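You operate a simulated robot arm through the tools that you are given. There is no shell and no other tool. Be economical: measure what you need, move in short steps, check, and stop when the job is done.

You are at the controls of a simulated robot arm. One attempt, no reset.

## Task
Pin adjusters twenty and twenty-three at the chart's turns for the dial's temperature.
Fine: leave the other two adjusters and all levers.

It is judged by the outcome, as a careful person would: the job done as asked, and still so three seconds after it is handed in. It fails if anything else is knocked over, pushed out of place, dropped, spilled or broken.

## Robot
A 7-joint arm with a two-finger parallel gripper, fixed in place. Base frame: the origin is at the foot of the arm, x ahead of it, y to its left, z up. Lengths are in m, angles in degrees, forces in N, time in s.
With the tool pointing down near the work surface it reaches from about 0.1 to 0.88 m from the base axis. Its first joint turns from -115.0 to 115.0 degrees. Payload 3.91 kg.
Tool frame: the origin (TCP) lies between the finger pads and is the grasp point; the fingertips stand 0.03 m ahead of it; z points along the fingers, y is the line along which they close. Largest opening 0.11 m; finger width 0.02, thickness 0.01; the body of the gripper, 0.048 by 0.112 m, starts 0.055 m behind the TCP.
Orientation is that of the tool frame in the base frame, as a unit quaternion [w, x, y, z]. With the fingers straight down and closing along the base's y, the tool's x points along the base's -x, its y along +y and its z along -z.

## Interface
- The arm moves only by the tool drive_tool. Its argument "targets" is a list that holds one entry, the list of rows, each a list of 7 numbers: the shift along the tool's x, y, z in cm, then the turn, a rotation vector about the tool's x, y, z in degrees, then the gripper command, from -1 (shut) to 1 (fully open), values between in proportion. In form: [[[dx, dy, dz, ax, ay, az, fingers], ...]]. A call has 1 to 10 rows; each row shifts and turns the commanded pose from where the row before left it, along the tool's axes as they then stand. Rows are played at 5 a second. More than 0.05 m and 8.6 degrees between two rows, or a gripper value outside its range, and nothing of the call is played. Where a pose cannot be reached the arm comes as near as it can. A force on the tool above 50 N (or 10 N above the force at the start of the call, whichever is more), or a blocked arm, ends the call early, and 0.2 s more pass. Each finger travels about 0.153 m/s and halts on what it meets, pressing with about 26 N; the grip force reading is that of the motor and also rises with nothing between the fingers. The clock runs only during rows and for 0.2 s after the last one: add rows that do not move to give the fingers time. It gives the time, the measured TCP pose, the force on the tool (base axes), the opening and the grip force at its end, in the units of the frame above (readings bear some noise).
- Cameras (640 x 400 px; columns grow to the right, rows downward): "scene" is fixed at [0.0517, -0.4999, 1.5559]; the picture's right is [0.43, -0.90, 0.00], its down [-0.51, -0.24, -0.82] and it looks along [0.74, 0.35, -0.57] (base axes); focal length 315 px, centre (320, 200). "wrist" rides on the gripper at [0.072, 0.017, -0.103] in the tool frame; the picture's right is [-0.23, 0.97, 0.00], its down [-0.76, -0.18, -0.62] and it looks along [-0.61, -0.14, 0.78] (tool axes); focal length 222 px, centre (320, 200). There is no depth. A picture from a camera that has moved, and an enlarged one, comes with that camera's place and axes in the base frame and with its lens.
- camera(camera): a new picture of that camera. No time passes.
- move_column(by): slides the trunk up (or, below 0, down) by that many m; the arm rides with it, the base frame stays. It gives what a move gives, with no picture.
- close_up(camera, box): a new picture of the part [left, top, right, bottom] of that camera's present view, enlarged. No time passes.
- job_done(): hands the job in; it is judged then, once.

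Go step by step. Nothing tells you positions but the pictures and the camera data: compare them with the known pose of the tool, close in by small moves and look again before you grip or let go. The budget is 120 turns and 76 pictures, counting those below and the enlarged ones. Unless the task says otherwise, let go and move clear before handing in, and close with one line.

The tools are called after "Call:" as a command line: name --argument value ..., lists and objects as JSON in quotes. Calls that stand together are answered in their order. drive_tool: Moves the arm, as the interface text tells. Its arguments: {"type":"object","properties":{"targets":{"type":"array","items":{"type":"array","items":{"type":"array","items":{"type":"number"}}}}},"required":["targets"]} The other tools are called the same way: move_column (by) slides the trunk up or down; camera (camera) takes a picture; close_up (camera, box) takes an enlarged picture of a part of a camera's view; job_done () hands the job in.

At the start:

```text
time_s: 0.0
tcp_pos: [0.4802, 0.0273, 1.1899]
orientation: [0.0, 0.0, 1.0, 0.0]
ft_force: [-0.2, 0.2, 0.6]
finger_gap: 0.11
grip_force: 0.1
trunk travel left (down, up): [-0.85, 0.14]
```

scene: 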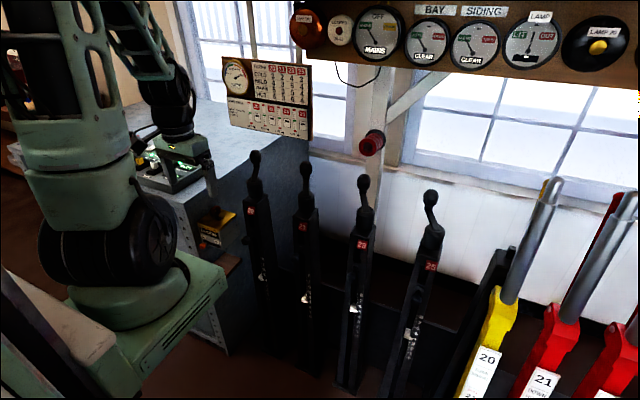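
wrist: 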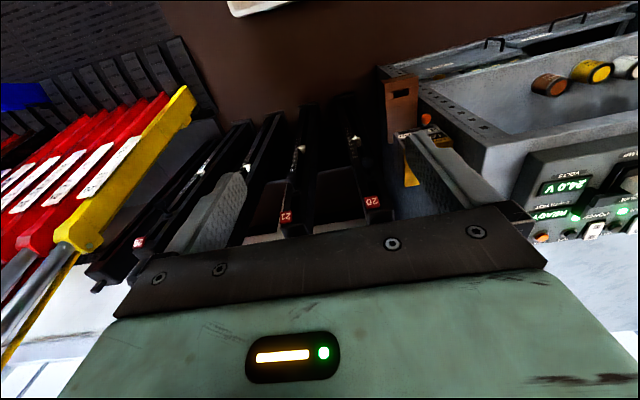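

I see a signal-box with a chart, a dial and four tall wire-adjusters with handles. I'll enlarge the chart and the adjusters first.

Call:
close_up --camera "scene" --box '[215, 50, 319, 144]'

Call:
close_up --camera "scene" --box '[220, 140, 340, 340]'

Call:
close_up --camera "scene" --box '[330, 160, 460, 390]'

Call:
close_up --camera "wrist" --box '[120, 80, 440, 280]'

```text
4.26 times, centred on (267, 97) of scene
camera zoom: at [0.0517, -0.4999, 1.5559], right [0.43, -0.9, 0.0], down [-0.51, -0.24, -0.82], along [0.74, 0.35, -0.57], focal length 1342 px, centre (546, 638)
```

zoom: 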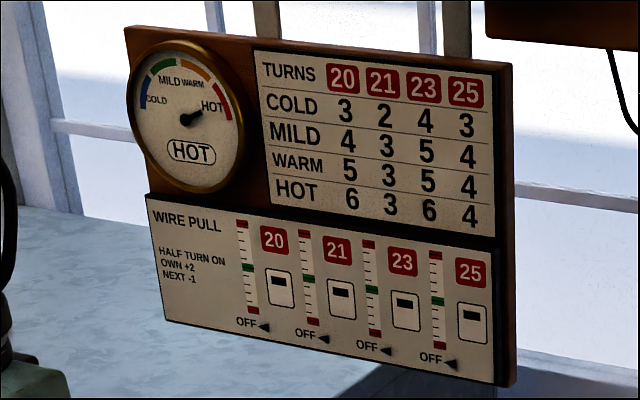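

```text
2.00 times, centred on (280, 240) of scene
camera zoom: at [0.0517, -0.4999, 1.5559], right [0.43, -0.9, 0.0], down [-0.51, -0.24, -0.82], along [0.74, 0.35, -0.57], focal length 631 px, centre (400, 120)
```

zoom: 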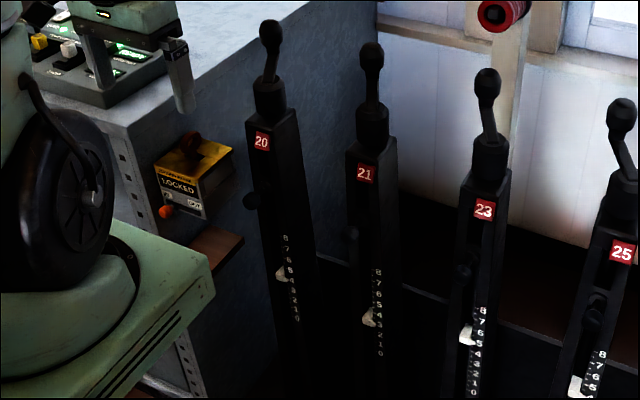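

```text
1.74 times, centred on (395, 275) of scene
camera zoom: at [0.0517, -0.4999, 1.5559], right [0.43, -0.9, 0.0], down [-0.51, -0.24, -0.82], along [0.74, 0.35, -0.57], focal length 548 px, centre (190, 70)
```

zoom: 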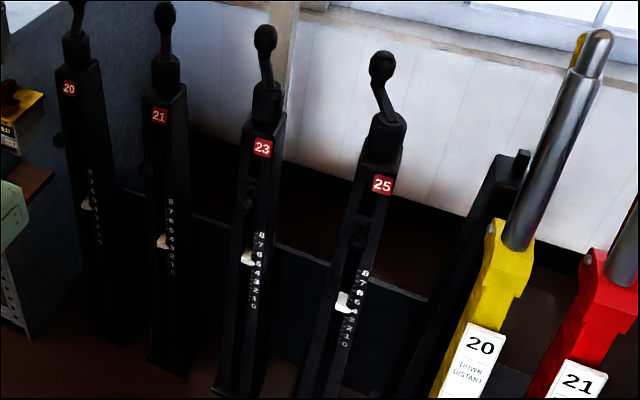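

```text
2.00 times, centred on (280, 180) of wrist
camera zoom: at [0.4079, 0.0446, 1.2938], right [0.23, 0.97, 0.0], down [0.76, -0.18, 0.62], along [0.61, -0.14, -0.78], focal length 444 px, centre (400, 240)
```

zoom: 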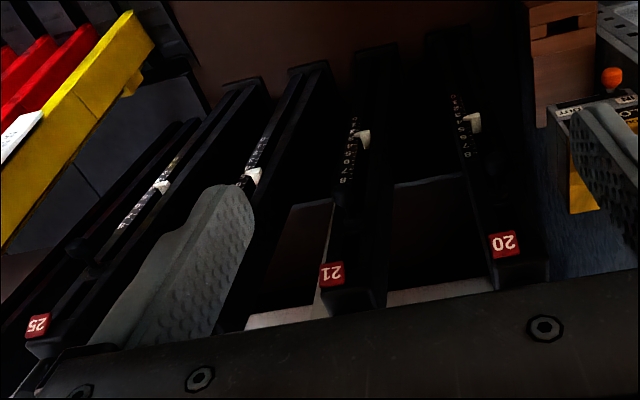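

The dial says HOT, so 20 and 23 both go to 6 turns. I need to understand the mechanism (crank tops, side pins, lock box), so I'll look closer.

Call:
close_up --camera "scene" --box '[235, 145, 285, 225]'

Call:
close_up --camera "scene" --box '[240, 230, 290, 310]'

Call:
close_up --camera "scene" --box '[340, 170, 400, 250]'

Call:
close_up --camera "scene" --box '[335, 250, 385, 350]'

Call:
close_up --camera "scene" --box '[180, 190, 250, 260]'

Call:
close_up --camera "scene" --box '[220, 90, 320, 145]'

```text
5.00 times, centred on (260, 185) of scene
camera zoom: at [0.0517, -0.4999, 1.5559], right [0.43, -0.9, 0.0], down [-0.51, -0.24, -0.82], along [0.74, 0.35, -0.57], focal length 1577 px, centre (620, 275)
```

zoom: 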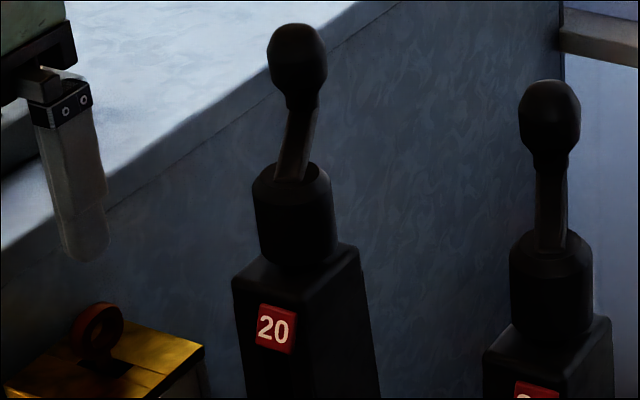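

```text
5.00 times, centred on (265, 270) of scene
camera zoom: at [0.0517, -0.4999, 1.5559], right [0.43, -0.9, 0.0], down [-0.51, -0.24, -0.82], along [0.74, 0.35, -0.57], focal length 1577 px, centre (595, -150)
```

zoom: 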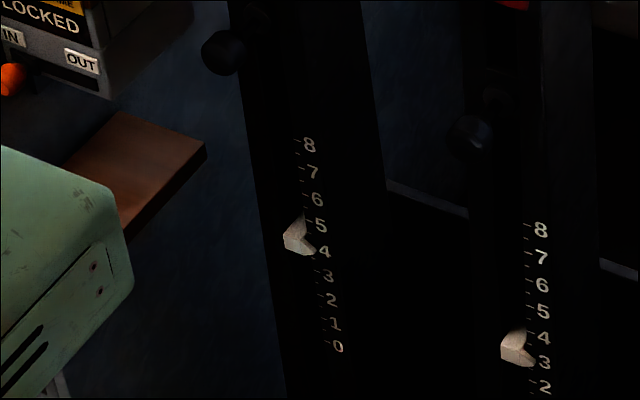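

```text
5.00 times, centred on (370, 210) of scene
camera zoom: at [0.0517, -0.4999, 1.5559], right [0.43, -0.9, 0.0], down [-0.51, -0.24, -0.82], along [0.74, 0.35, -0.57], focal length 1577 px, centre (70, 150)
```

zoom: 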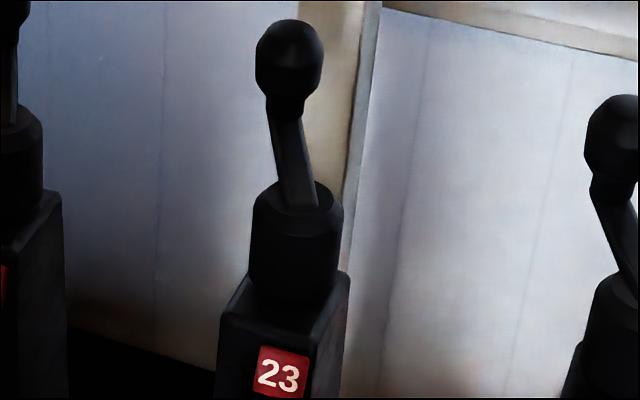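

```text
4.00 times, centred on (360, 300) of scene
camera zoom: at [0.0517, -0.4999, 1.5559], right [0.43, -0.9, 0.0], down [-0.51, -0.24, -0.82], along [0.74, 0.35, -0.57], focal length 1262 px, centre (160, -200)
```

zoom: 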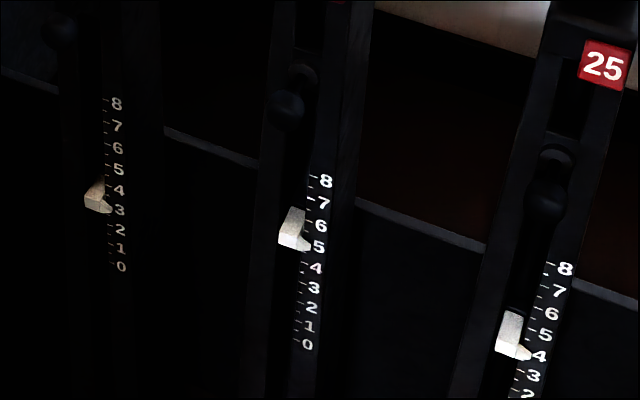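

```text
5.71 times, centred on (215, 225) of scene
camera zoom: at [0.0517, -0.4999, 1.5559], right [0.43, -0.9, 0.0], down [-0.51, -0.24, -0.82], along [0.74, 0.35, -0.57], focal length 1802 px, centre (920, 57)
```

zoom: 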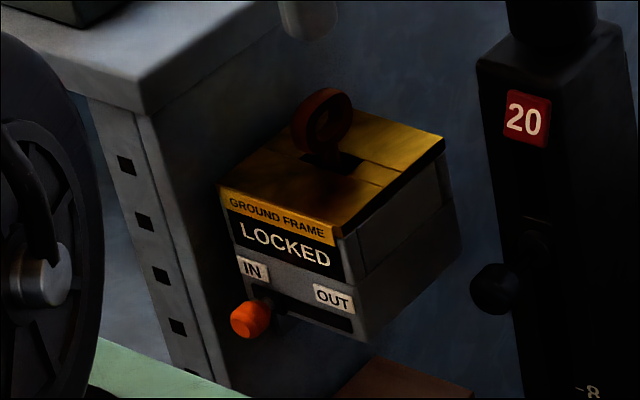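

```text
6.40 times, centred on (270, 118) of scene
camera zoom: at [0.0517, -0.4999, 1.5559], right [0.43, -0.9, 0.0], down [-0.51, -0.24, -0.82], along [0.74, 0.35, -0.57], focal length 2019 px, centre (640, 728)
```

zoom: 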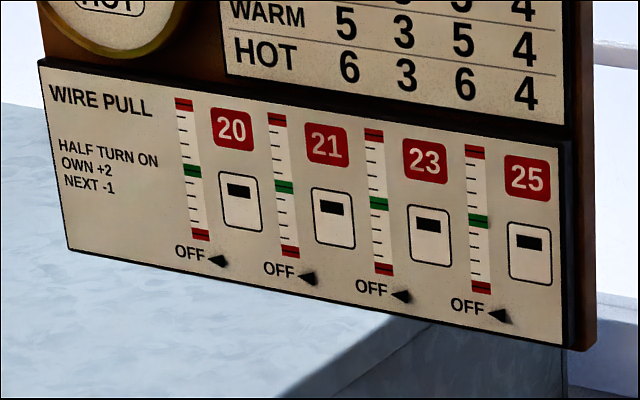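

The adjusters stand about 0.2 m apart: plate 20 at about (0.735, 0.085, 0.91) and plate 23 at y about -0.317. Next I go above crank 20 to view it with the wrist camera.

Call:
drive_tool --targets '[[[-4, 0.8, -0.5, 0, 0, 0, 1], [-4, 0.8, -0.5, 0, 0, 0, 1], [-4, 0.8, -0.5, 0, 0, 0, 1], [-4, 0.8, -0.5, 0, 0, 0, 1], [-4, 0.8, -0.5, 0, 0, 0, 1], [-4, 0.8, -0.5, 0, 0, 0, 1], [-3, 0.8, 0, 0, 0, 0, 1], [0, 0, 0, 0, 0, 0, 1]]]'

Call:
camera --camera "wrist"

Call:
camera --camera "scene"

```text
time_s: 1.8
tcp_pos: [0.7498, 0.0827, 1.2218]
orientation: [-0.001, 0.0, 1.0, 0.0]
ft_force: [-0.7, -0.2, -0.5]
finger_gap: 0.11
grip_force: 0.0
trunk travel left (down, up): [-0.85, 0.14]
```

```text
63 pictures are left
camera wrist: at [0.6785, 0.0991, 1.3241], right [0.23, 0.97, 0.0], down [0.76, -0.18, 0.62], along [0.61, -0.14, -0.78], focal length 222 px, centre (320, 200)
```

wrist: 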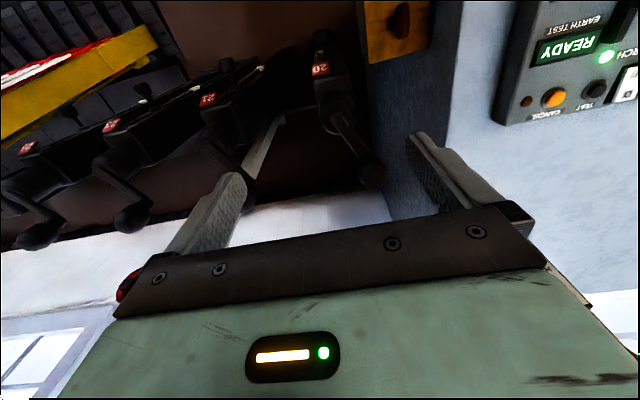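

```text
62 pictures are left
```

scene: 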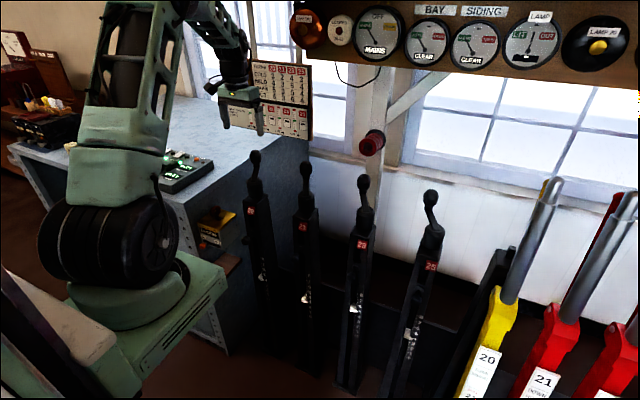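

Wrist view shows the 20 crank directly below. Enlarging it to locate the hub and ball.

Call:
close_up --camera "wrist" --box '[240, 20, 440, 210]'

Call:
close_up --camera "wrist" --box '[0, 60, 240, 260]'

```text
2.11 times, centred on (340, 115) of wrist
camera zoom: at [0.6785, 0.0991, 1.3241], right [0.23, 0.97, 0.0], down [0.76, -0.18, 0.62], along [0.61, -0.14, -0.78], focal length 468 px, centre (278, 379)
```

zoom: 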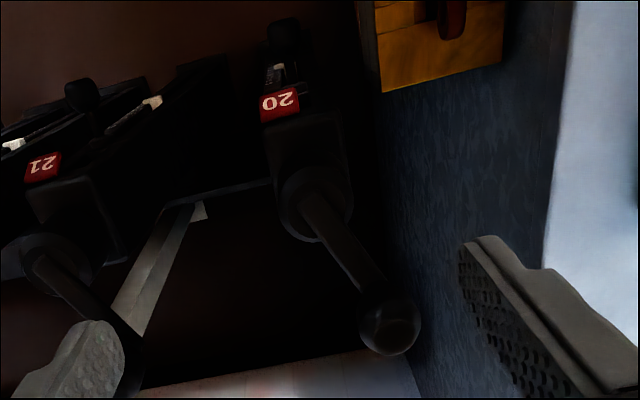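

```text
2.00 times, centred on (120, 160) of wrist
camera zoom: at [0.6785, 0.0991, 1.3241], right [0.23, 0.97, 0.0], down [0.76, -0.18, 0.62], along [0.61, -0.14, -0.78], focal length 444 px, centre (720, 280)
```

zoom: 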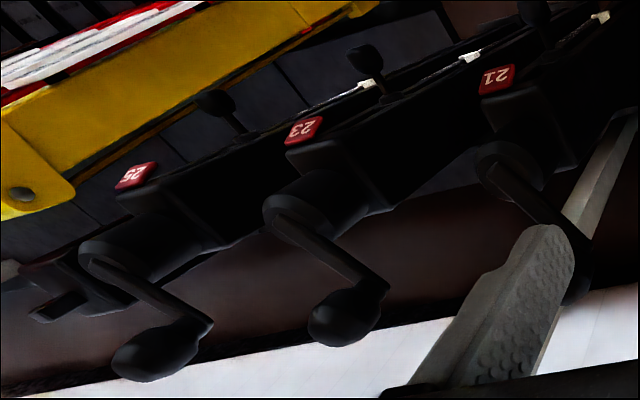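

Crank 20 hub is about (0.795, 0.10, 0.99) with its ball about (0.857, 0.134, 1.05); the pin knob is near (0.697, 0.10, 0.81), sticking out toward the robot. I back off and tilt the tool horizontal to inspect the pin.

Call:
drive_tool --targets '[[[5, 0.4, 0, 0, 0, 0, 1], [5, 0.4, 0, 0, 0, 0, 1], [5, 0.4, 2, 0, 0, 0, 1], [5, 0.4, 4, 0, 0, 0, 1], [0, 0, 4, 0, 0, 0, 1], [0, 0, 4, 0, 0, 0, 1], [0, 0, 0, 0, -8, 0, 1], [0, 0, 0, 0, -8, 0, 1], [0, 0, 0, 0, -8, 0, 1], [0, 0, 0, 0, -8, 0, 1]]]'

Call:
drive_tool --targets '[[[0, 0, 0, 0, -8.3, 0, 1], [0, 0, 0, 0, -8.3, 0, 1], [0, 0, 0, 0, -8.3, 0, 1], [0, 0, 0, 0, -8.3, 0, 1], [0, 0, 0, 0, -8.3, 0, 1], [0, 0, 0, 0, -8.3, 0, 1], [0, 0, 0, 0, -8.2, 0, 1], [0, 0, 0, 0, 0, 0, 1]]]'

Call:
camera --camera "wrist"

Call:
camera --camera "scene"

```text
refused: row 1 steps farther than a row can; nothing moved
```

```text
time_s: 3.6
tcp_pos: [0.7493, 0.0838, 1.2199]
orientation: [0.485, 0.0, 0.874, 0.0]
ft_force: [0.1, 0.0, -0.8]
finger_gap: 0.11
grip_force: 0.0
trunk travel left (down, up): [-0.85, 0.14]
```

```text
59 pictures are left
camera wrist: at [0.6246, 0.1, 1.2141], right [0.12, 0.97, 0.19], down [-0.13, -0.18, 0.98], along [0.98, -0.14, 0.1], focal length 222 px, centre (320, 200)
```

wrist: 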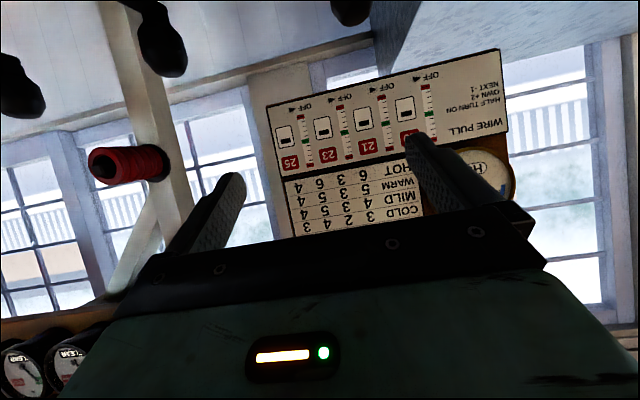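

```text
58 pictures are left
```

scene: 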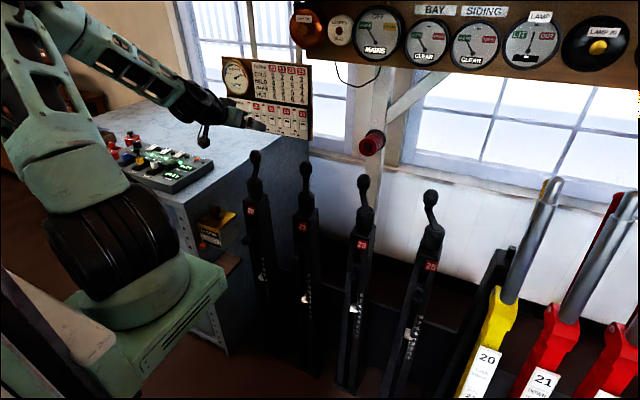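

The first call was refused (step too long) and the second played, harmlessly. I back away from the columns now, then finish the tilt.

Call:
drive_tool --targets '[[[0, 0.3, -4, 0, 0, 0, 1], [2, 0.3, -4, 0, 0, 0, 1], [4, 0.3, -1, 0, -8, 0, 1], [4, 0.3, 0, 0, -8, 0, 1], [4, 0.3, 0, 0, -8, 0, 1], [4, 0.3, -2, 0, -8, 0, 1], [4, 0, -2, 0, 0, 0, 1], [0, 0, 0, 0, 0, 0, 1]]]'

```text
time_s: 4.6
tcp_pos: [0.6323, 0.1053, 1.2313]
orientation: [0.586, 0.078, 0.802, 0.089]
ft_force: [0.2, 1.0, 0.0]
finger_gap: 0.1101
grip_force: 0.0
trunk travel left (down, up): [-0.85, 0.14]
stopped in row 5: the arm was blocked; the commanded pose is now the measured one
```

The arm was blocked mid-move, probably a joint limit. Checking its posture.

Call:
camera --camera "scene"

```text
57 pictures are left
```

scene: 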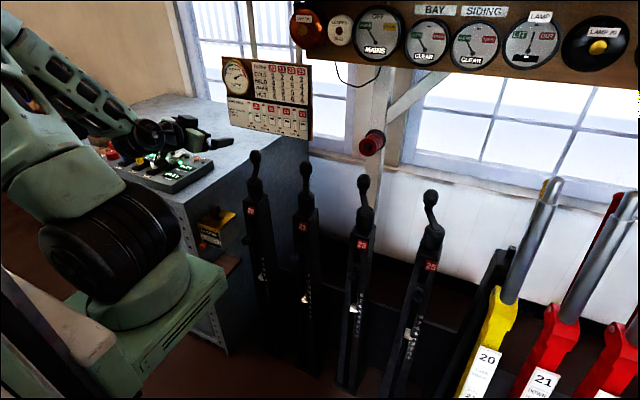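

Likely a wrist limit. I'll return to tool-down and look at the pin from a lower, set-back spot instead.

Call:
drive_tool --targets '[[[0, 0, 0, 1.21, 8, -1.07, 1], [0, 0, 0, 1.21, 8, -1.07, 1], [0, 0, 0, 1.21, 8, -1.07, 1], [0, 0, 0, 1.21, 8, -1.07, 1], [0, 0, 0, 1.21, 8, -1.07, 1], [0, 0, 0, 1.21, 8, -1.07, 1], [0, 0, 0, 1.21, 8, -1.07, 1], [0, 0, 0, 1.21, 8, -1.07, 1], [0, 0, 0, 1.21, 8, -1.07, 1]]]'

Call:
drive_tool --targets '[[[3, 0, 0, 0, 0, 0, 1], [3, 0, 2, 0, 0, 0, 1], [3, 0, 4, 0, 0, 0, 1], [0, 0, 5, 0, 0, 0, 1], [0, 0, 5, 0, 0, 0, 1], [0, 0, 5, 0, 0, 0, 1], [0, 0, 0, 0, 0, 0, 1]]]'

Call:
camera --camera "wrist"

```text
time_s: 6.6
tcp_pos: [0.631, 0.1093, 1.2298]
orientation: [-0.002, -0.005, 1.0, -0.004]
ft_force: [-0.6, -0.3, -0.7]
finger_gap: 0.1101
grip_force: 0.1
trunk travel left (down, up): [-0.85, 0.14]
```

```text
time_s: 8.2
tcp_pos: [0.5396, 0.106, 1.0197]
orientation: [-0.001, -0.006, 1.0, -0.004]
ft_force: [-0.3, 0.1, 0.6]
finger_gap: 0.1101
grip_force: 0.1
trunk travel left (down, up): [-0.85, 0.14]
```

```text
56 pictures are left
camera wrist: at [0.4678, 0.1226, 1.1231], right [0.22, 0.98, -0.01], down [0.77, -0.16, 0.62], along [0.61, -0.14, -0.78], focal length 222 px, centre (320, 200)
```

wrist: 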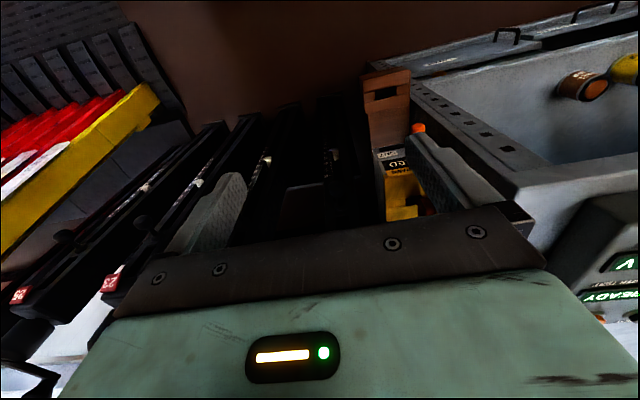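

Call:
close_up --camera "wrist" --box '[230, 90, 430, 220]'

Call:
close_up --camera "wrist" --box '[0, 120, 240, 310]'

```text
3.08 times, centred on (330, 155) of wrist
camera zoom: at [0.4678, 0.1226, 1.1231], right [0.22, 0.98, -0.01], down [0.77, -0.16, 0.62], along [0.61, -0.14, -0.78], focal length 684 px, centre (289, 338)
```

zoom: 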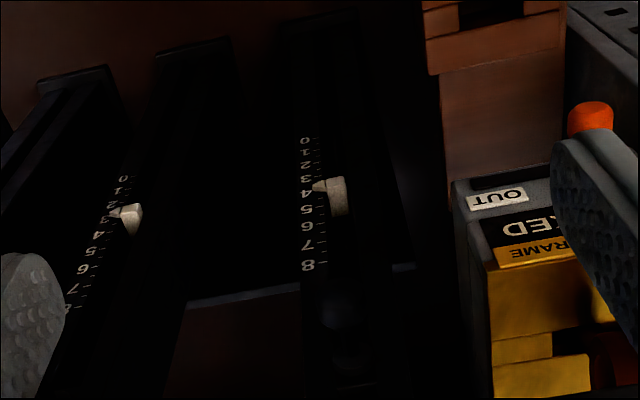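

```text
2.11 times, centred on (120, 215) of wrist
camera zoom: at [0.4678, 0.1226, 1.1231], right [0.22, 0.98, -0.01], down [0.77, -0.16, 0.62], along [0.61, -0.14, -0.78], focal length 468 px, centre (741, 168)
```

zoom: 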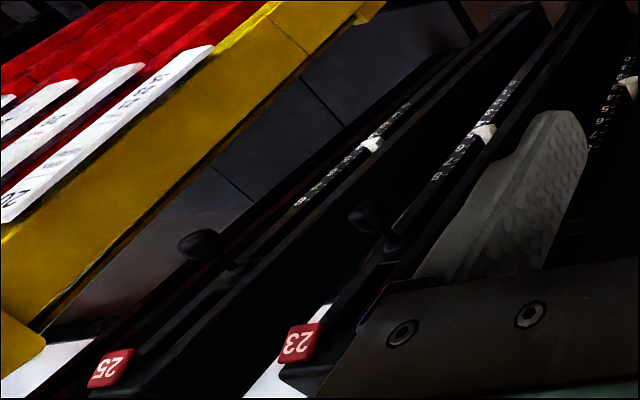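

The scale reads 4 on 20 and 5 on 23, and the cabinet is well clear. I'll test the crank now: rise and go above ball 20.

Call:
drive_tool --targets '[[[0, 0, -4.9, 0, 0, 0, 1], [0, 0, -4.9, 0, 0, 0, 1], [-3, 0, -3.5, 0, 0, 0, 1], [-4.5, 0.4, 0, 0, 0, 0, 1], [-4.5, 0.4, 0, 0, 0, 0, 1], [-4.5, 0.4, 0, 0, 0, 0, 1], [-4.5, 0.4, 0, 0, 0, 0, 1], [-4.5, 0.4, 0, 0, 0, 0, 1], [-3.5, 0.4, 0, 0, 0, 0, 1], [0, 0, 0, 0, 0, 0, 1]]]'

Call:
camera --camera "wrist"

Call:
close_up --camera "scene" --box '[200, 80, 340, 220]'

```text
time_s: 10.4
tcp_pos: [0.8306, 0.1342, 1.1488]
orientation: [-0.003, -0.006, 1.0, -0.005]
ft_force: [-0.7, 0.3, 0.0]
finger_gap: 0.1101
grip_force: 0.1
trunk travel left (down, up): [-0.85, 0.14]
```

```text
53 pictures are left
camera wrist: at [0.7586, 0.1515, 1.2511], right [0.22, 0.98, -0.01], down [0.77, -0.16, 0.62], along [0.61, -0.14, -0.78], focal length 222 px, centre (320, 200)
```

wrist: 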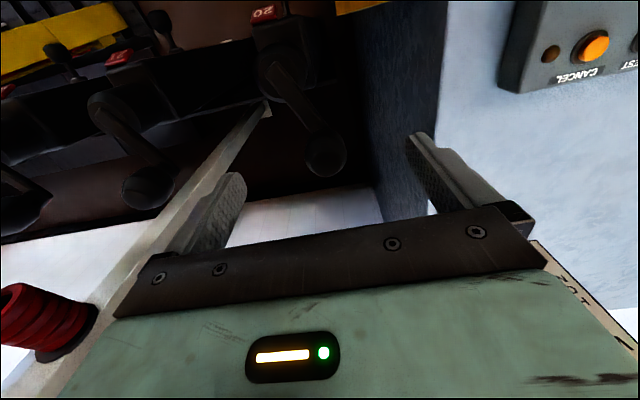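

```text
2.86 times, centred on (270, 150) of scene
camera zoom: at [0.0517, -0.4999, 1.5559], right [0.43, -0.9, 0.0], down [-0.51, -0.24, -0.82], along [0.74, 0.35, -0.57], focal length 901 px, centre (463, 343)
```

zoom: 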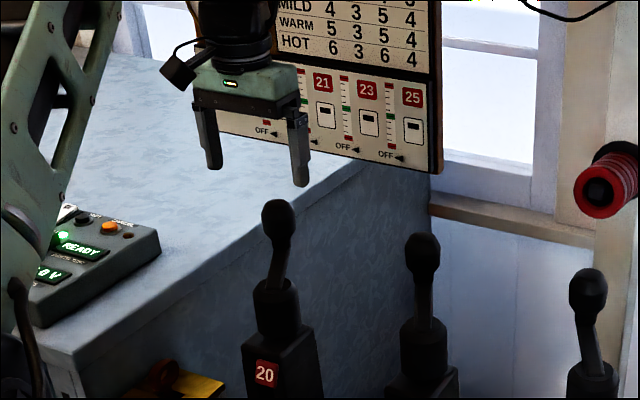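

Ball 20 is at about (0.859, 0.134, 1.056) and the hub axis about (0.79, 0.10), a crank radius near 7.5 cm. I descend around the ball with fingers open.

Call:
drive_tool --targets '[[[-2.8, 0, 1, 0, 0, 0, 0.3], [0, 0, 3, 0, 0, 0, 0.3], [0, 0, 3, 0, 0, 0, 0.3], [0, 0, 2, 0, 0, 0, 0.3], [0, 0, 0, 0, 0, 0, 0.3]]]'

Call:
close_up --camera "wrist" --box '[160, 60, 480, 260]'

Call:
close_up --camera "scene" --box '[200, 100, 320, 220]'

```text
time_s: 11.6
tcp_pos: [0.8576, 0.1365, 1.0569]
orientation: [-0.001, -0.007, 1.0, -0.004]
ft_force: [-0.2, 0.2, 0.1]
finger_gap: 0.0714
grip_force: 0.1
trunk travel left (down, up): [-0.85, 0.14]
```

```text
2.00 times, centred on (320, 160) of wrist
camera zoom: at [0.786, 0.1527, 1.1607], right [0.22, 0.98, -0.01], down [0.77, -0.16, 0.62], along [0.61, -0.14, -0.78], focal length 444 px, centre (320, 280)
```

zoom: 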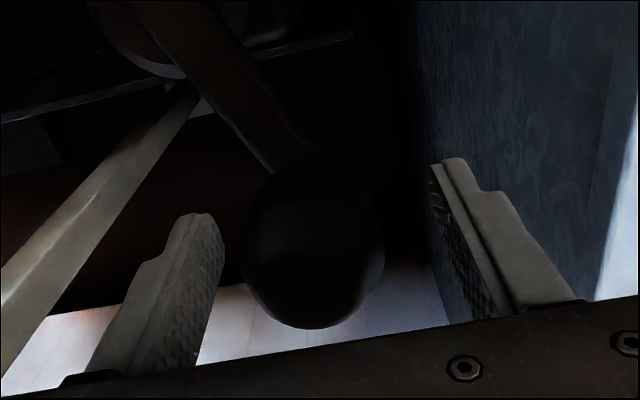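

```text
3.33 times, centred on (260, 160) of scene
camera zoom: at [0.0517, -0.4999, 1.5559], right [0.43, -0.9, 0.0], down [-0.51, -0.24, -0.82], along [0.74, 0.35, -0.57], focal length 1051 px, centre (520, 333)
```

zoom: 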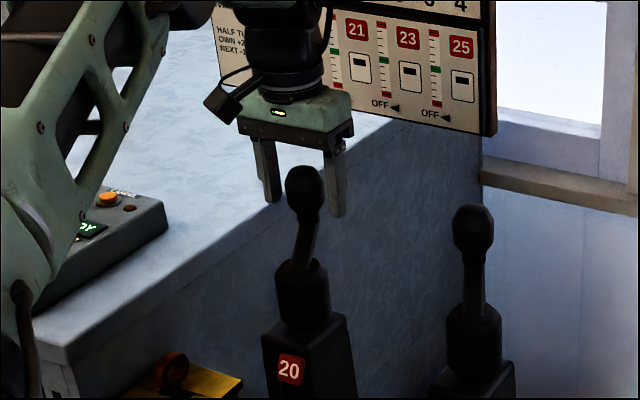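

The ball sits between the fingers. I close on it.

Call:
drive_tool --targets '[[[0, 0, 0, 0, 0, 0, -0.2], [0, 0, 0, 0, 0, 0, -0.5], [0, 0, 0, 0, 0, 0, -0.5], [0, 0, 0, 0, 0, 0, -0.5]]]'

```text
time_s: 12.6
tcp_pos: [0.8587, 0.1358, 1.0575]
orientation: [-0.001, -0.006, 1.0, -0.003]
ft_force: [1.1, -2.5, -1.8]
finger_gap: 0.0406
grip_force: 45.5
trunk travel left (down, up): [-0.85, 0.14]
```

Ball gripped (4 cm). A small tangential test move counter-clockwise.

Call:
drive_tool --targets '[[[0.3, 0.6, 0, 0, 0, 0, -0.5], [0.35, 0.6, 0, 0, 0, 0, -0.5], [0.4, 0.6, 0, 0, 0, 0, -0.5], [0, 0, 0, 0, 0, 0, -0.5]]]'

Call:
close_up --camera "scene" --box '[200, 100, 320, 220]'

```text
time_s: 13.5
tcp_pos: [0.8512, 0.1382, 1.0563]
orientation: [-0.001, -0.001, 1.0, -0.013]
ft_force: [5.8, -16.0, -2.9]
finger_gap: 0.0403
grip_force: 44.8
trunk travel left (down, up): [-0.85, 0.14]
stopped in row 4: the force on the tool passed its limit (the readings are from after the stop); the commanded pose is now the measured one
```

```text
3.33 times, centred on (260, 160) of scene
camera zoom: at [0.0517, -0.4999, 1.5559], right [0.43, -0.9, 0.0], down [-0.51, -0.24, -0.82], along [0.74, 0.35, -0.57], focal length 1051 px, centre (520, 333)
```

zoom: 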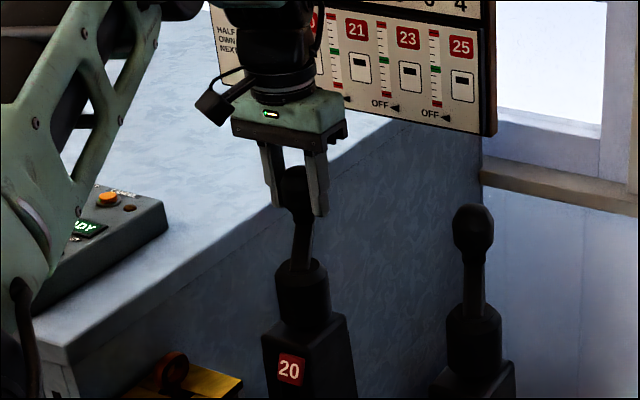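

The crank is locked, so its pin must be pulled first. I release, rise and back off.

Call:
drive_tool --targets '[[[0, 0, 0, 0, 0, 0, 0.3], [0, 0, 0, 0, 0, 0, 0.3], [0, 0, -4, 0, 0, 0, 0.3], [0, 0, -4.5, 0, 0, 0, 0.3], [1, 0, -4.5, 0, 0, 0, 0.3], [4.8, -0.5, 0, 0, 0, 0, 0.3], [4.8, -0.5, 0, 0, 0, 0, 0.3], [4.8, -0.5, 0, 0, 0, 0, 0.3], [4.8, -0.5, 0, 0, 0, 0, 0.3], [4.8, -0.5, 0, 0, 0, 0, 0.3]]]'

Call:
drive_tool --targets '[[[3, 0, 4, 0, 0, 0, 0.3], [0, 0, 4.8, 0, 0, 0, 0.3], [0, 0, 4.8, 0, 0, 0, 0.3], [0, 0, 0, 0, -8, 0, 0.3], [0, 0, 0, 0, -8, 0, 0.3], [0, 0, 0, 0, -8, 0, 0.3], [0, 0, 0, 0, -8, 0, 0.3], [0, 0, 0, 0, -8, 0, 0.3], [0, 0, 0, 0, 0, 0, 0.3]]]'

Call:
camera --camera "wrist"

Call:
camera --camera "scene"

```text
time_s: 15.7
tcp_pos: [0.602, 0.1193, 1.1966]
orientation: [-0.001, -0.001, 1.0, -0.011]
ft_force: [0.3, 0.1, -0.3]
finger_gap: 0.0715
grip_force: 0.1
trunk travel left (down, up): [-0.85, 0.14]
```

```text
time_s: 17.7
tcp_pos: [0.5876, 0.0902, 1.0561]
orientation: [0.342, 0.03, 0.939, -0.022]
ft_force: [0.1, 1.2, 0.4]
finger_gap: 0.0712
grip_force: 0.1
trunk travel left (down, up): [-0.85, 0.14]
```

```text
48 pictures are left
camera wrist: at [0.4668, 0.1162, 1.0878], right [0.24, 0.96, 0.13], down [0.17, -0.17, 0.97], along [0.96, -0.21, -0.21], focal length 222 px, centre (320, 200)
```

wrist: 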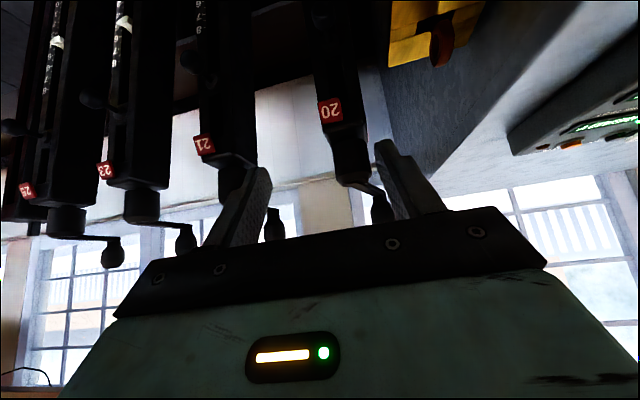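

```text
47 pictures are left
```

scene: 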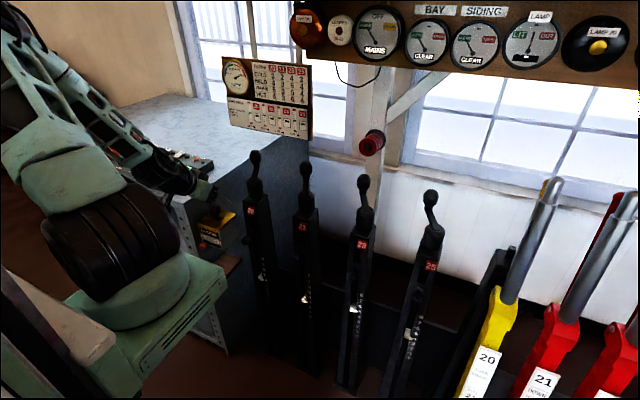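

The wrist is near its tilt limit at this height; lowering the trunk brings the gripper to pin height. I step it down.

Call:
move_column --by -0.2

Call:
camera --camera "wrist"

Call:
camera --camera "scene"

```text
time_s: 19.8
tcp_pos: [0.5869, 0.0907, 0.8557]
orientation: [0.342, 0.029, 0.939, -0.022]
ft_force: [-0.1, -0.2, -0.1]
finger_gap: 0.0715
grip_force: 0.2
trunk travel left (down, up): [-0.65, 0.34]
```

```text
46 pictures are left
camera wrist: at [0.4657, 0.1167, 0.8876], right [0.24, 0.96, 0.13], down [0.17, -0.17, 0.97], along [0.96, -0.21, -0.21], focal length 222 px, centre (320, 200)
```

wrist: 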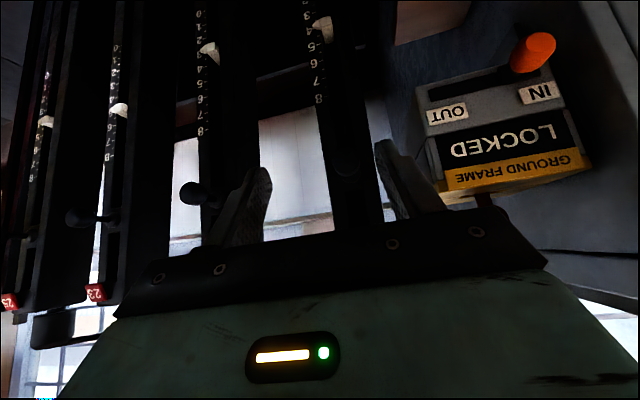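

```text
45 pictures are left
```

scene: 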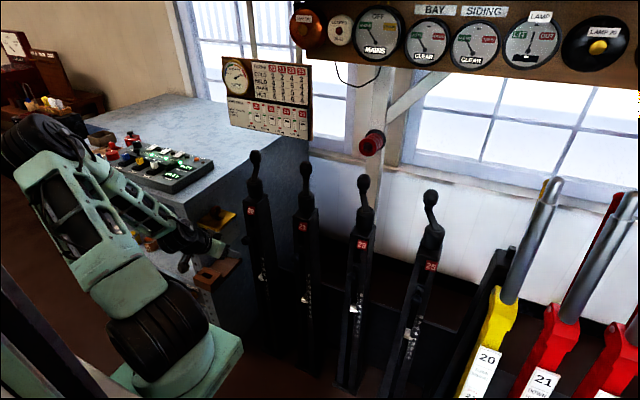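

Pin 20 should be dimly between the fingers; enlarging it.

Call:
close_up --camera "wrist" --box '[260, 100, 420, 230]'

Call:
close_up --camera "wrist" --box '[60, 150, 240, 270]'

```text
3.08 times, centred on (340, 165) of wrist
camera zoom: at [0.4657, 0.1167, 0.8876], right [0.24, 0.96, 0.13], down [0.17, -0.17, 0.97], along [0.96, -0.21, -0.21], focal length 684 px, centre (258, 308)
```

zoom: 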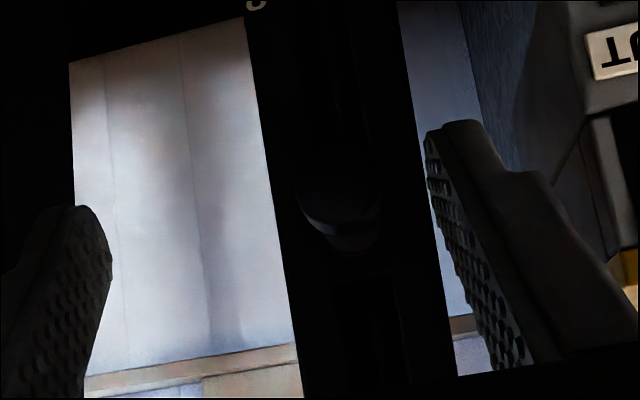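

```text
3.33 times, centred on (150, 210) of wrist
camera zoom: at [0.4657, 0.1167, 0.8876], right [0.24, 0.96, 0.13], down [0.17, -0.17, 0.97], along [0.96, -0.21, -0.21], focal length 740 px, centre (887, 167)
```

zoom: 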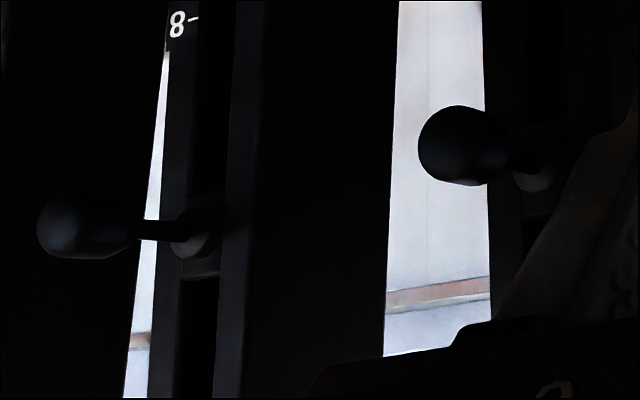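

Knob 20 is at about (0.70, 0.10, 0.803). I approach with fingers straddling it, stopping a bit short to check.

Call:
drive_tool --targets '[[[-2.6, 0.9, 2, 0, 0, 0, 0.3], [-2.6, 0.9, 2, 0, 0, 0, 0.3], [0, 0, 3, 0, 0, 0, 0.3], [0, 0, 2, 0, 0, 0, 0.3], [0, 0, 0, 0, 0, 0, 0.3]]]'

Call:
close_up --camera "wrist" --box '[220, 90, 440, 240]'

Call:
close_up --camera "scene" --box '[190, 200, 290, 280]'

```text
time_s: 20.5
tcp_pos: [0.6293, 0.1368, 0.8537]
orientation: [0.338, -0.011, 0.941, -0.009]
ft_force: [-2.9, -0.3, 0.9]
finger_gap: 0.0709
grip_force: 0.0
trunk travel left (down, up): [-0.65, 0.34]
stopped in row 3: the force on the tool passed its limit (the readings are from after the stop); the commanded pose is now the measured one
```

```text
2.67 times, centred on (330, 165) of wrist
camera zoom: at [0.5072, 0.153, 0.887], right [0.16, 0.98, 0.12], down [0.2, -0.15, 0.97], along [0.97, -0.13, -0.22], focal length 592 px, centre (293, 293)
```

zoom: 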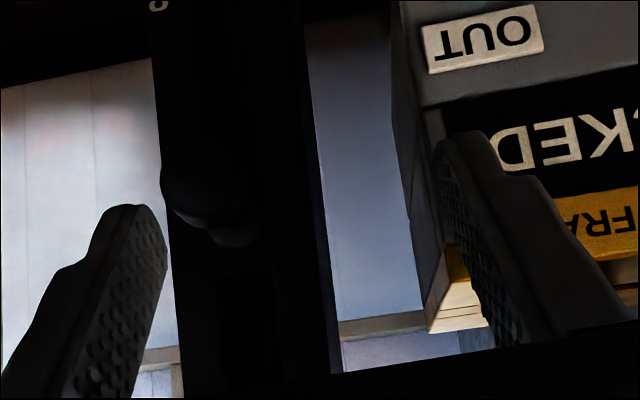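

```text
5.00 times, centred on (240, 240) of scene
camera zoom: at [0.0517, -0.4999, 1.5559], right [0.43, -0.9, 0.0], down [-0.51, -0.24, -0.82], along [0.74, 0.35, -0.57], focal length 1577 px, centre (720, 0)
```

zoom: 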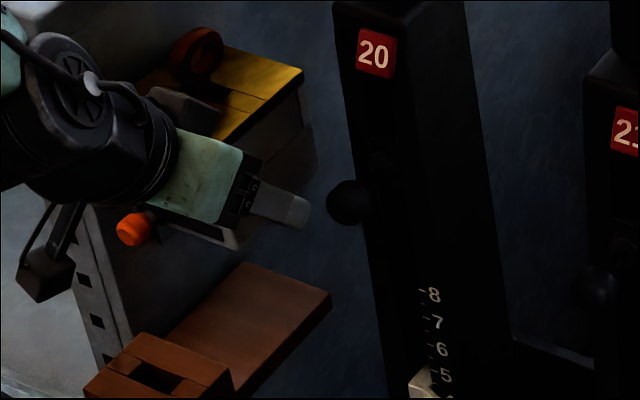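

The finger brushed the ground-frame box since the commanded pose had drifted left. I back off and shift right to line up with the knob.

Call:
drive_tool --targets '[[[0, 0, -1.5, 0, 0, 0, 0.3], [0, -1.9, -0.5, 0, 0, 0, 0.3], [0, -1.9, 0, 0, 0, 0, 0.3], [0, 0, 0, 0, 0, 0, 0.3]]]'

Call:
camera --camera "wrist"

```text
time_s: 21.5
tcp_pos: [0.619, 0.0974, 0.8708]
orientation: [0.337, -0.01, 0.941, -0.01]
ft_force: [-0.8, 0.3, -0.6]
finger_gap: 0.0715
grip_force: 0.1
trunk travel left (down, up): [-0.65, 0.34]
```

```text
40 pictures are left
camera wrist: at [0.4971, 0.114, 0.9034], right [0.16, 0.98, 0.12], down [0.2, -0.15, 0.97], along [0.97, -0.13, -0.22], focal length 222 px, centre (320, 200)
```

wrist: 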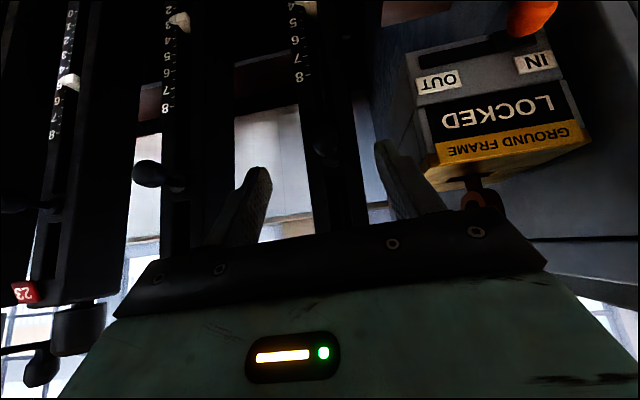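

Now lined up; knob at about (0.70, 0.099, 0.806). I advance with a narrower opening.

Call:
drive_tool --targets '[[[-2.1, 0.1, 2, 0, 0, 0, 0.1], [0, 0.1, 2.5, 0, 0, 0, 0.1], [0, 0, 2.5, 0, 0, 0, 0.1], [0, 0, 2, 0, 0, 0, 0.1], [0, 0, 0, 0, 0, 0, 0.1]]]'

Call:
close_up --camera "wrist" --box '[220, 90, 440, 240]'

Call:
close_up --camera "scene" --box '[190, 200, 290, 280]'

```text
time_s: 22.7
tcp_pos: [0.6923, 0.1009, 0.8146]
orientation: [0.338, -0.01, 0.941, -0.01]
ft_force: [0.1, -0.7, -0.2]
finger_gap: 0.0605
grip_force: 0.0
trunk travel left (down, up): [-0.65, 0.34]
```

```text
2.67 times, centred on (330, 165) of wrist
camera zoom: at [0.5702, 0.1178, 0.8469], right [0.16, 0.98, 0.12], down [0.19, -0.15, 0.97], along [0.97, -0.13, -0.21], focal length 592 px, centre (293, 293)
```

zoom: 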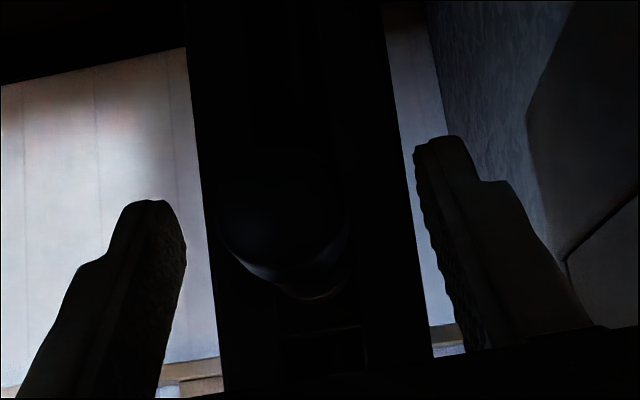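

```text
5.00 times, centred on (240, 240) of scene
camera zoom: at [0.0517, -0.4999, 1.5559], right [0.43, -0.9, 0.0], down [-0.51, -0.24, -0.82], along [0.74, 0.35, -0.57], focal length 1577 px, centre (720, 0)
```

zoom: 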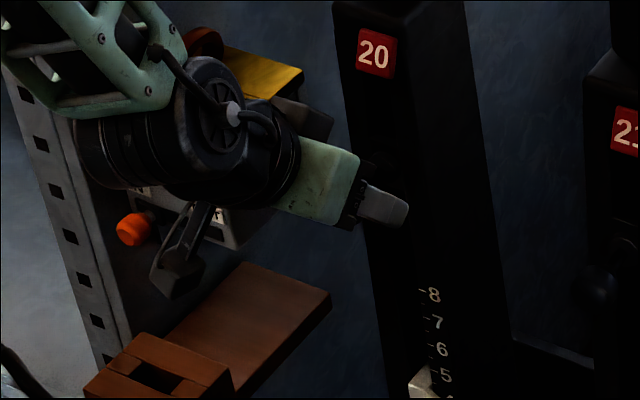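

The knob is between the fingers. I advance a centimetre and close.

Call:
drive_tool --targets '[[[0, -0.2, 1.2, 0, 0, 0, 0.1], [0, 0, 0, 0, 0, 0, -0.3], [0, 0, 0, 0, 0, 0, -0.9], [0, 0, 0, 0, 0, 0, -0.9], [0, 0, 0, 0, 0, 0, -0.9]]]'

```text
time_s: 23.9
tcp_pos: [0.6997, 0.0989, 0.8039]
orientation: [0.337, -0.01, 0.941, -0.01]
ft_force: [-0.3, 1.1, 0.7]
finger_gap: 0.0295
grip_force: 44.6
trunk travel left (down, up): [-0.65, 0.34]
```

Knob gripped (2.95 cm). Pulling straight back toward the robot.

Call:
drive_tool --targets '[[[0.77, 0, -0.64, 0, 0, 0, -0.9], [0.77, 0, -0.64, 0, 0, 0, -0.9], [0.77, 0, -0.64, 0, 0, 0, -0.9], [0, 0, 0, 0, 0, 0, -0.9]]]'

Call:
close_up --camera "scene" --box '[190, 200, 290, 280]'

```text
time_s: 24.9
tcp_pos: [0.6725, 0.1, 0.8052]
orientation: [0.341, -0.011, 0.94, -0.007]
ft_force: [33.6, 14.7, -3.7]
finger_gap: 0.0293
grip_force: 45.1
trunk travel left (down, up): [-0.65, 0.34]
```

```text
5.00 times, centred on (240, 240) of scene
camera zoom: at [0.0517, -0.4999, 1.5559], right [0.43, -0.9, 0.0], down [-0.51, -0.24, -0.82], along [0.74, 0.35, -0.57], focal length 1577 px, centre (720, 0)
```

zoom: 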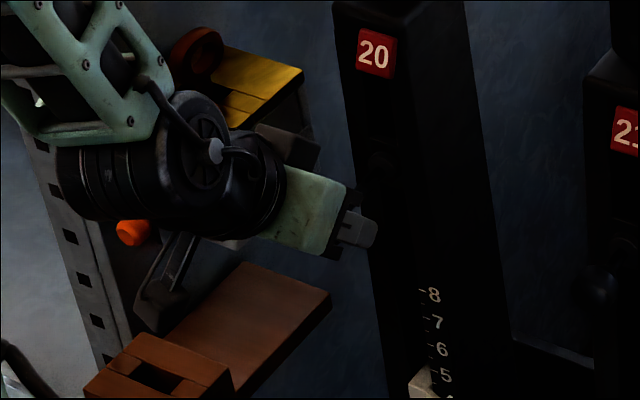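

It came out about 2.7 cm against growing force. I release and look whether it stays out.

Call:
drive_tool --targets '[[[0, 0, 0, 0, 0, 0, 0.1], [0, 0, 0, 0, 0, 0, 0.1], [0, 0, -3, 0, 0, 0, 0.1], [0, 0, -3, 0, 0, 0, 0.1], [0, 0, 0, 0, 0, 0, 0.1]]]'

Call:
close_up --camera "wrist" --box '[60, 90, 440, 240]'

Call:
close_up --camera "scene" --box '[220, 200, 320, 280]'

```text
time_s: 26.1
tcp_pos: [0.6298, 0.0997, 0.8513]
orientation: [0.337, -0.01, 0.941, -0.01]
ft_force: [0.5, 0.2, 0.0]
finger_gap: 0.0605
grip_force: 0.0
trunk travel left (down, up): [-0.65, 0.34]
```

```text
1.68 times, centred on (250, 165) of wrist
camera zoom: at [0.508, 0.1147, 0.8831], right [0.16, 0.98, 0.12], down [0.2, -0.15, 0.97], along [0.97, -0.14, -0.22], focal length 374 px, centre (438, 259)
```

zoom: 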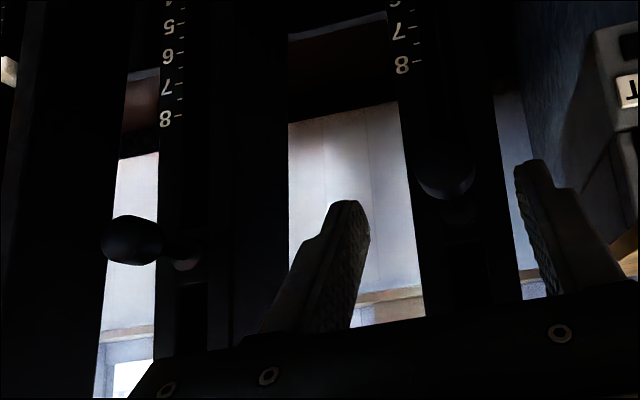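

```text
5.00 times, centred on (270, 240) of scene
camera zoom: at [0.0517, -0.4999, 1.5559], right [0.43, -0.9, 0.0], down [-0.51, -0.24, -0.82], along [0.74, 0.35, -0.57], focal length 1577 px, centre (570, 0)
```

zoom: 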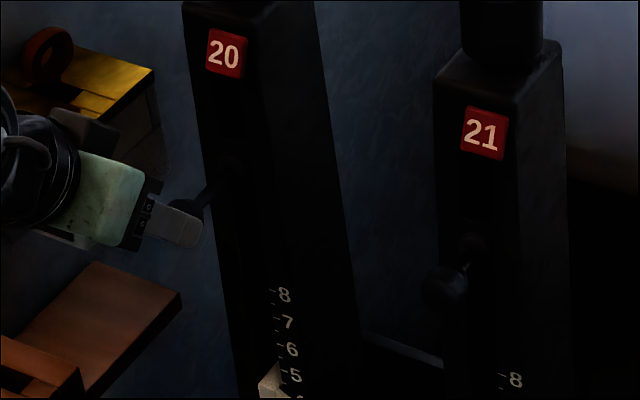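

Pin 20 stays out (knob now near x 0.67). While at this height I move across to pin 23.

Call:
drive_tool --targets '[[[1.5, 0, -4, 0, 0, 0, 0.1], [0, -4.5, 0, 0, 0, 0, 0.1], [0, -4.5, 0, 0, 0, 0, 0.1], [0, -4.5, 0, 0, 0, 0, 0.1], [0, -4.5, 0, 0, 0, 0, 0.1], [0, -4.5, 0, 0, 0, 0, 0.1], [0, -4.5, 0, 0, 0, 0, 0.1], [0, -4.5, 0, 0, 0, 0, 0.1], [0, -4.5, 0, 0, 0, 0, 0.1], [0, -4, 0, 0, 0, 0, 0.1]]]'

Call:
drive_tool --targets '[[[0, 0, 0, 0, 0, 0, 0.1]]]'

Call:
camera --camera "wrist"

Call:
camera --camera "scene"

```text
time_s: 28.3
tcp_pos: [0.635, -0.2913, 0.8794]
orientation: [0.337, -0.012, 0.941, -0.01]
ft_force: [0.0, -0.1, -0.5]
finger_gap: 0.0607
grip_force: 0.0
out of reach, approached as far as the arm can: row 3, 4, 5, 6
trunk travel left (down, up): [-0.65, 0.34]
```

```text
time_s: 28.7
tcp_pos: [0.6342, -0.291, 0.8784]
orientation: [0.338, -0.009, 0.941, -0.01]
ft_force: [0.0, 0.6, 0.1]
finger_gap: 0.0606
grip_force: 0.0
trunk travel left (down, up): [-0.65, 0.34]
```

```text
34 pictures are left
camera wrist: at [0.5124, -0.2758, 0.9122], right [0.16, 0.98, 0.12], down [0.19, -0.15, 0.97], along [0.97, -0.13, -0.22], focal length 222 px, centre (320, 200)
```

wrist: 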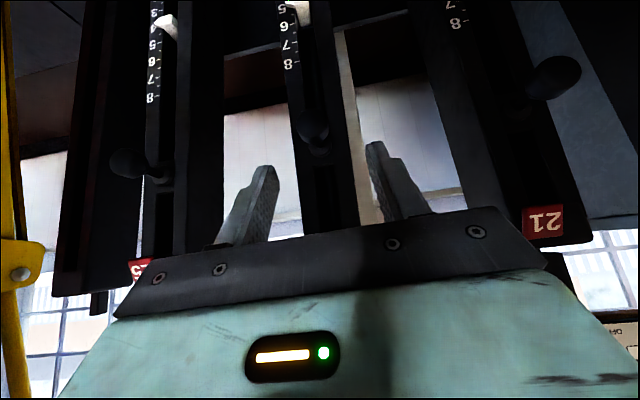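

```text
33 pictures are left
```

scene: 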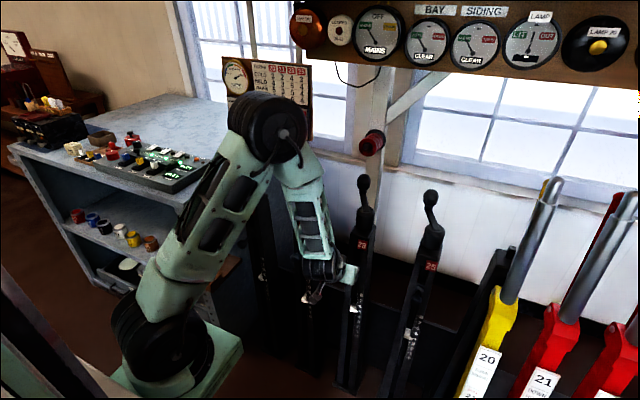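

Aligned with pin 23 at about (0.70, -0.299, 0.80). I advance along the tool axis.

Call:
drive_tool --targets '[[[0, -0.4, 2.5, 0, 0, 0, 0.1], [-0.3, -0.3, 2.5, 0, 0, 0, 0.1], [0, 0, 2, 0, 0, 0, 0.1], [0, 0, 1.5, 0, 0, 0, 0.1], [0, 0, 0, 0, 0, 0, 0.1]]]'

Call:
close_up --camera "wrist" --box '[220, 90, 440, 240]'

```text
time_s: 29.9
tcp_pos: [0.6912, -0.2986, 0.8135]
orientation: [0.336, -0.01, 0.942, -0.009]
ft_force: [-0.5, 0.2, -0.7]
finger_gap: 0.0604
grip_force: 0.1
trunk travel left (down, up): [-0.65, 0.34]
```

```text
2.67 times, centred on (330, 165) of wrist
camera zoom: at [0.5695, -0.2822, 0.8468], right [0.16, 0.98, 0.12], down [0.19, -0.15, 0.97], along [0.97, -0.13, -0.22], focal length 592 px, centre (293, 293)
```

zoom: 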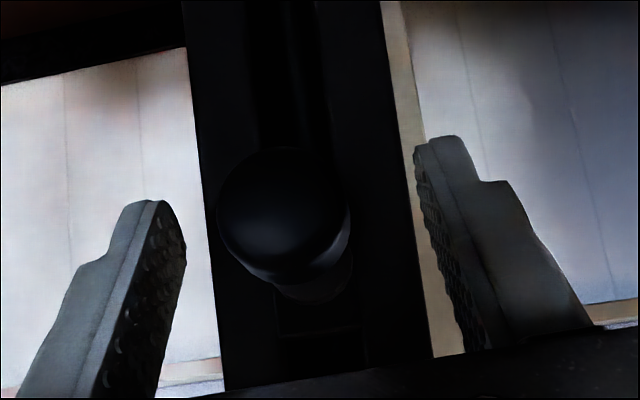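

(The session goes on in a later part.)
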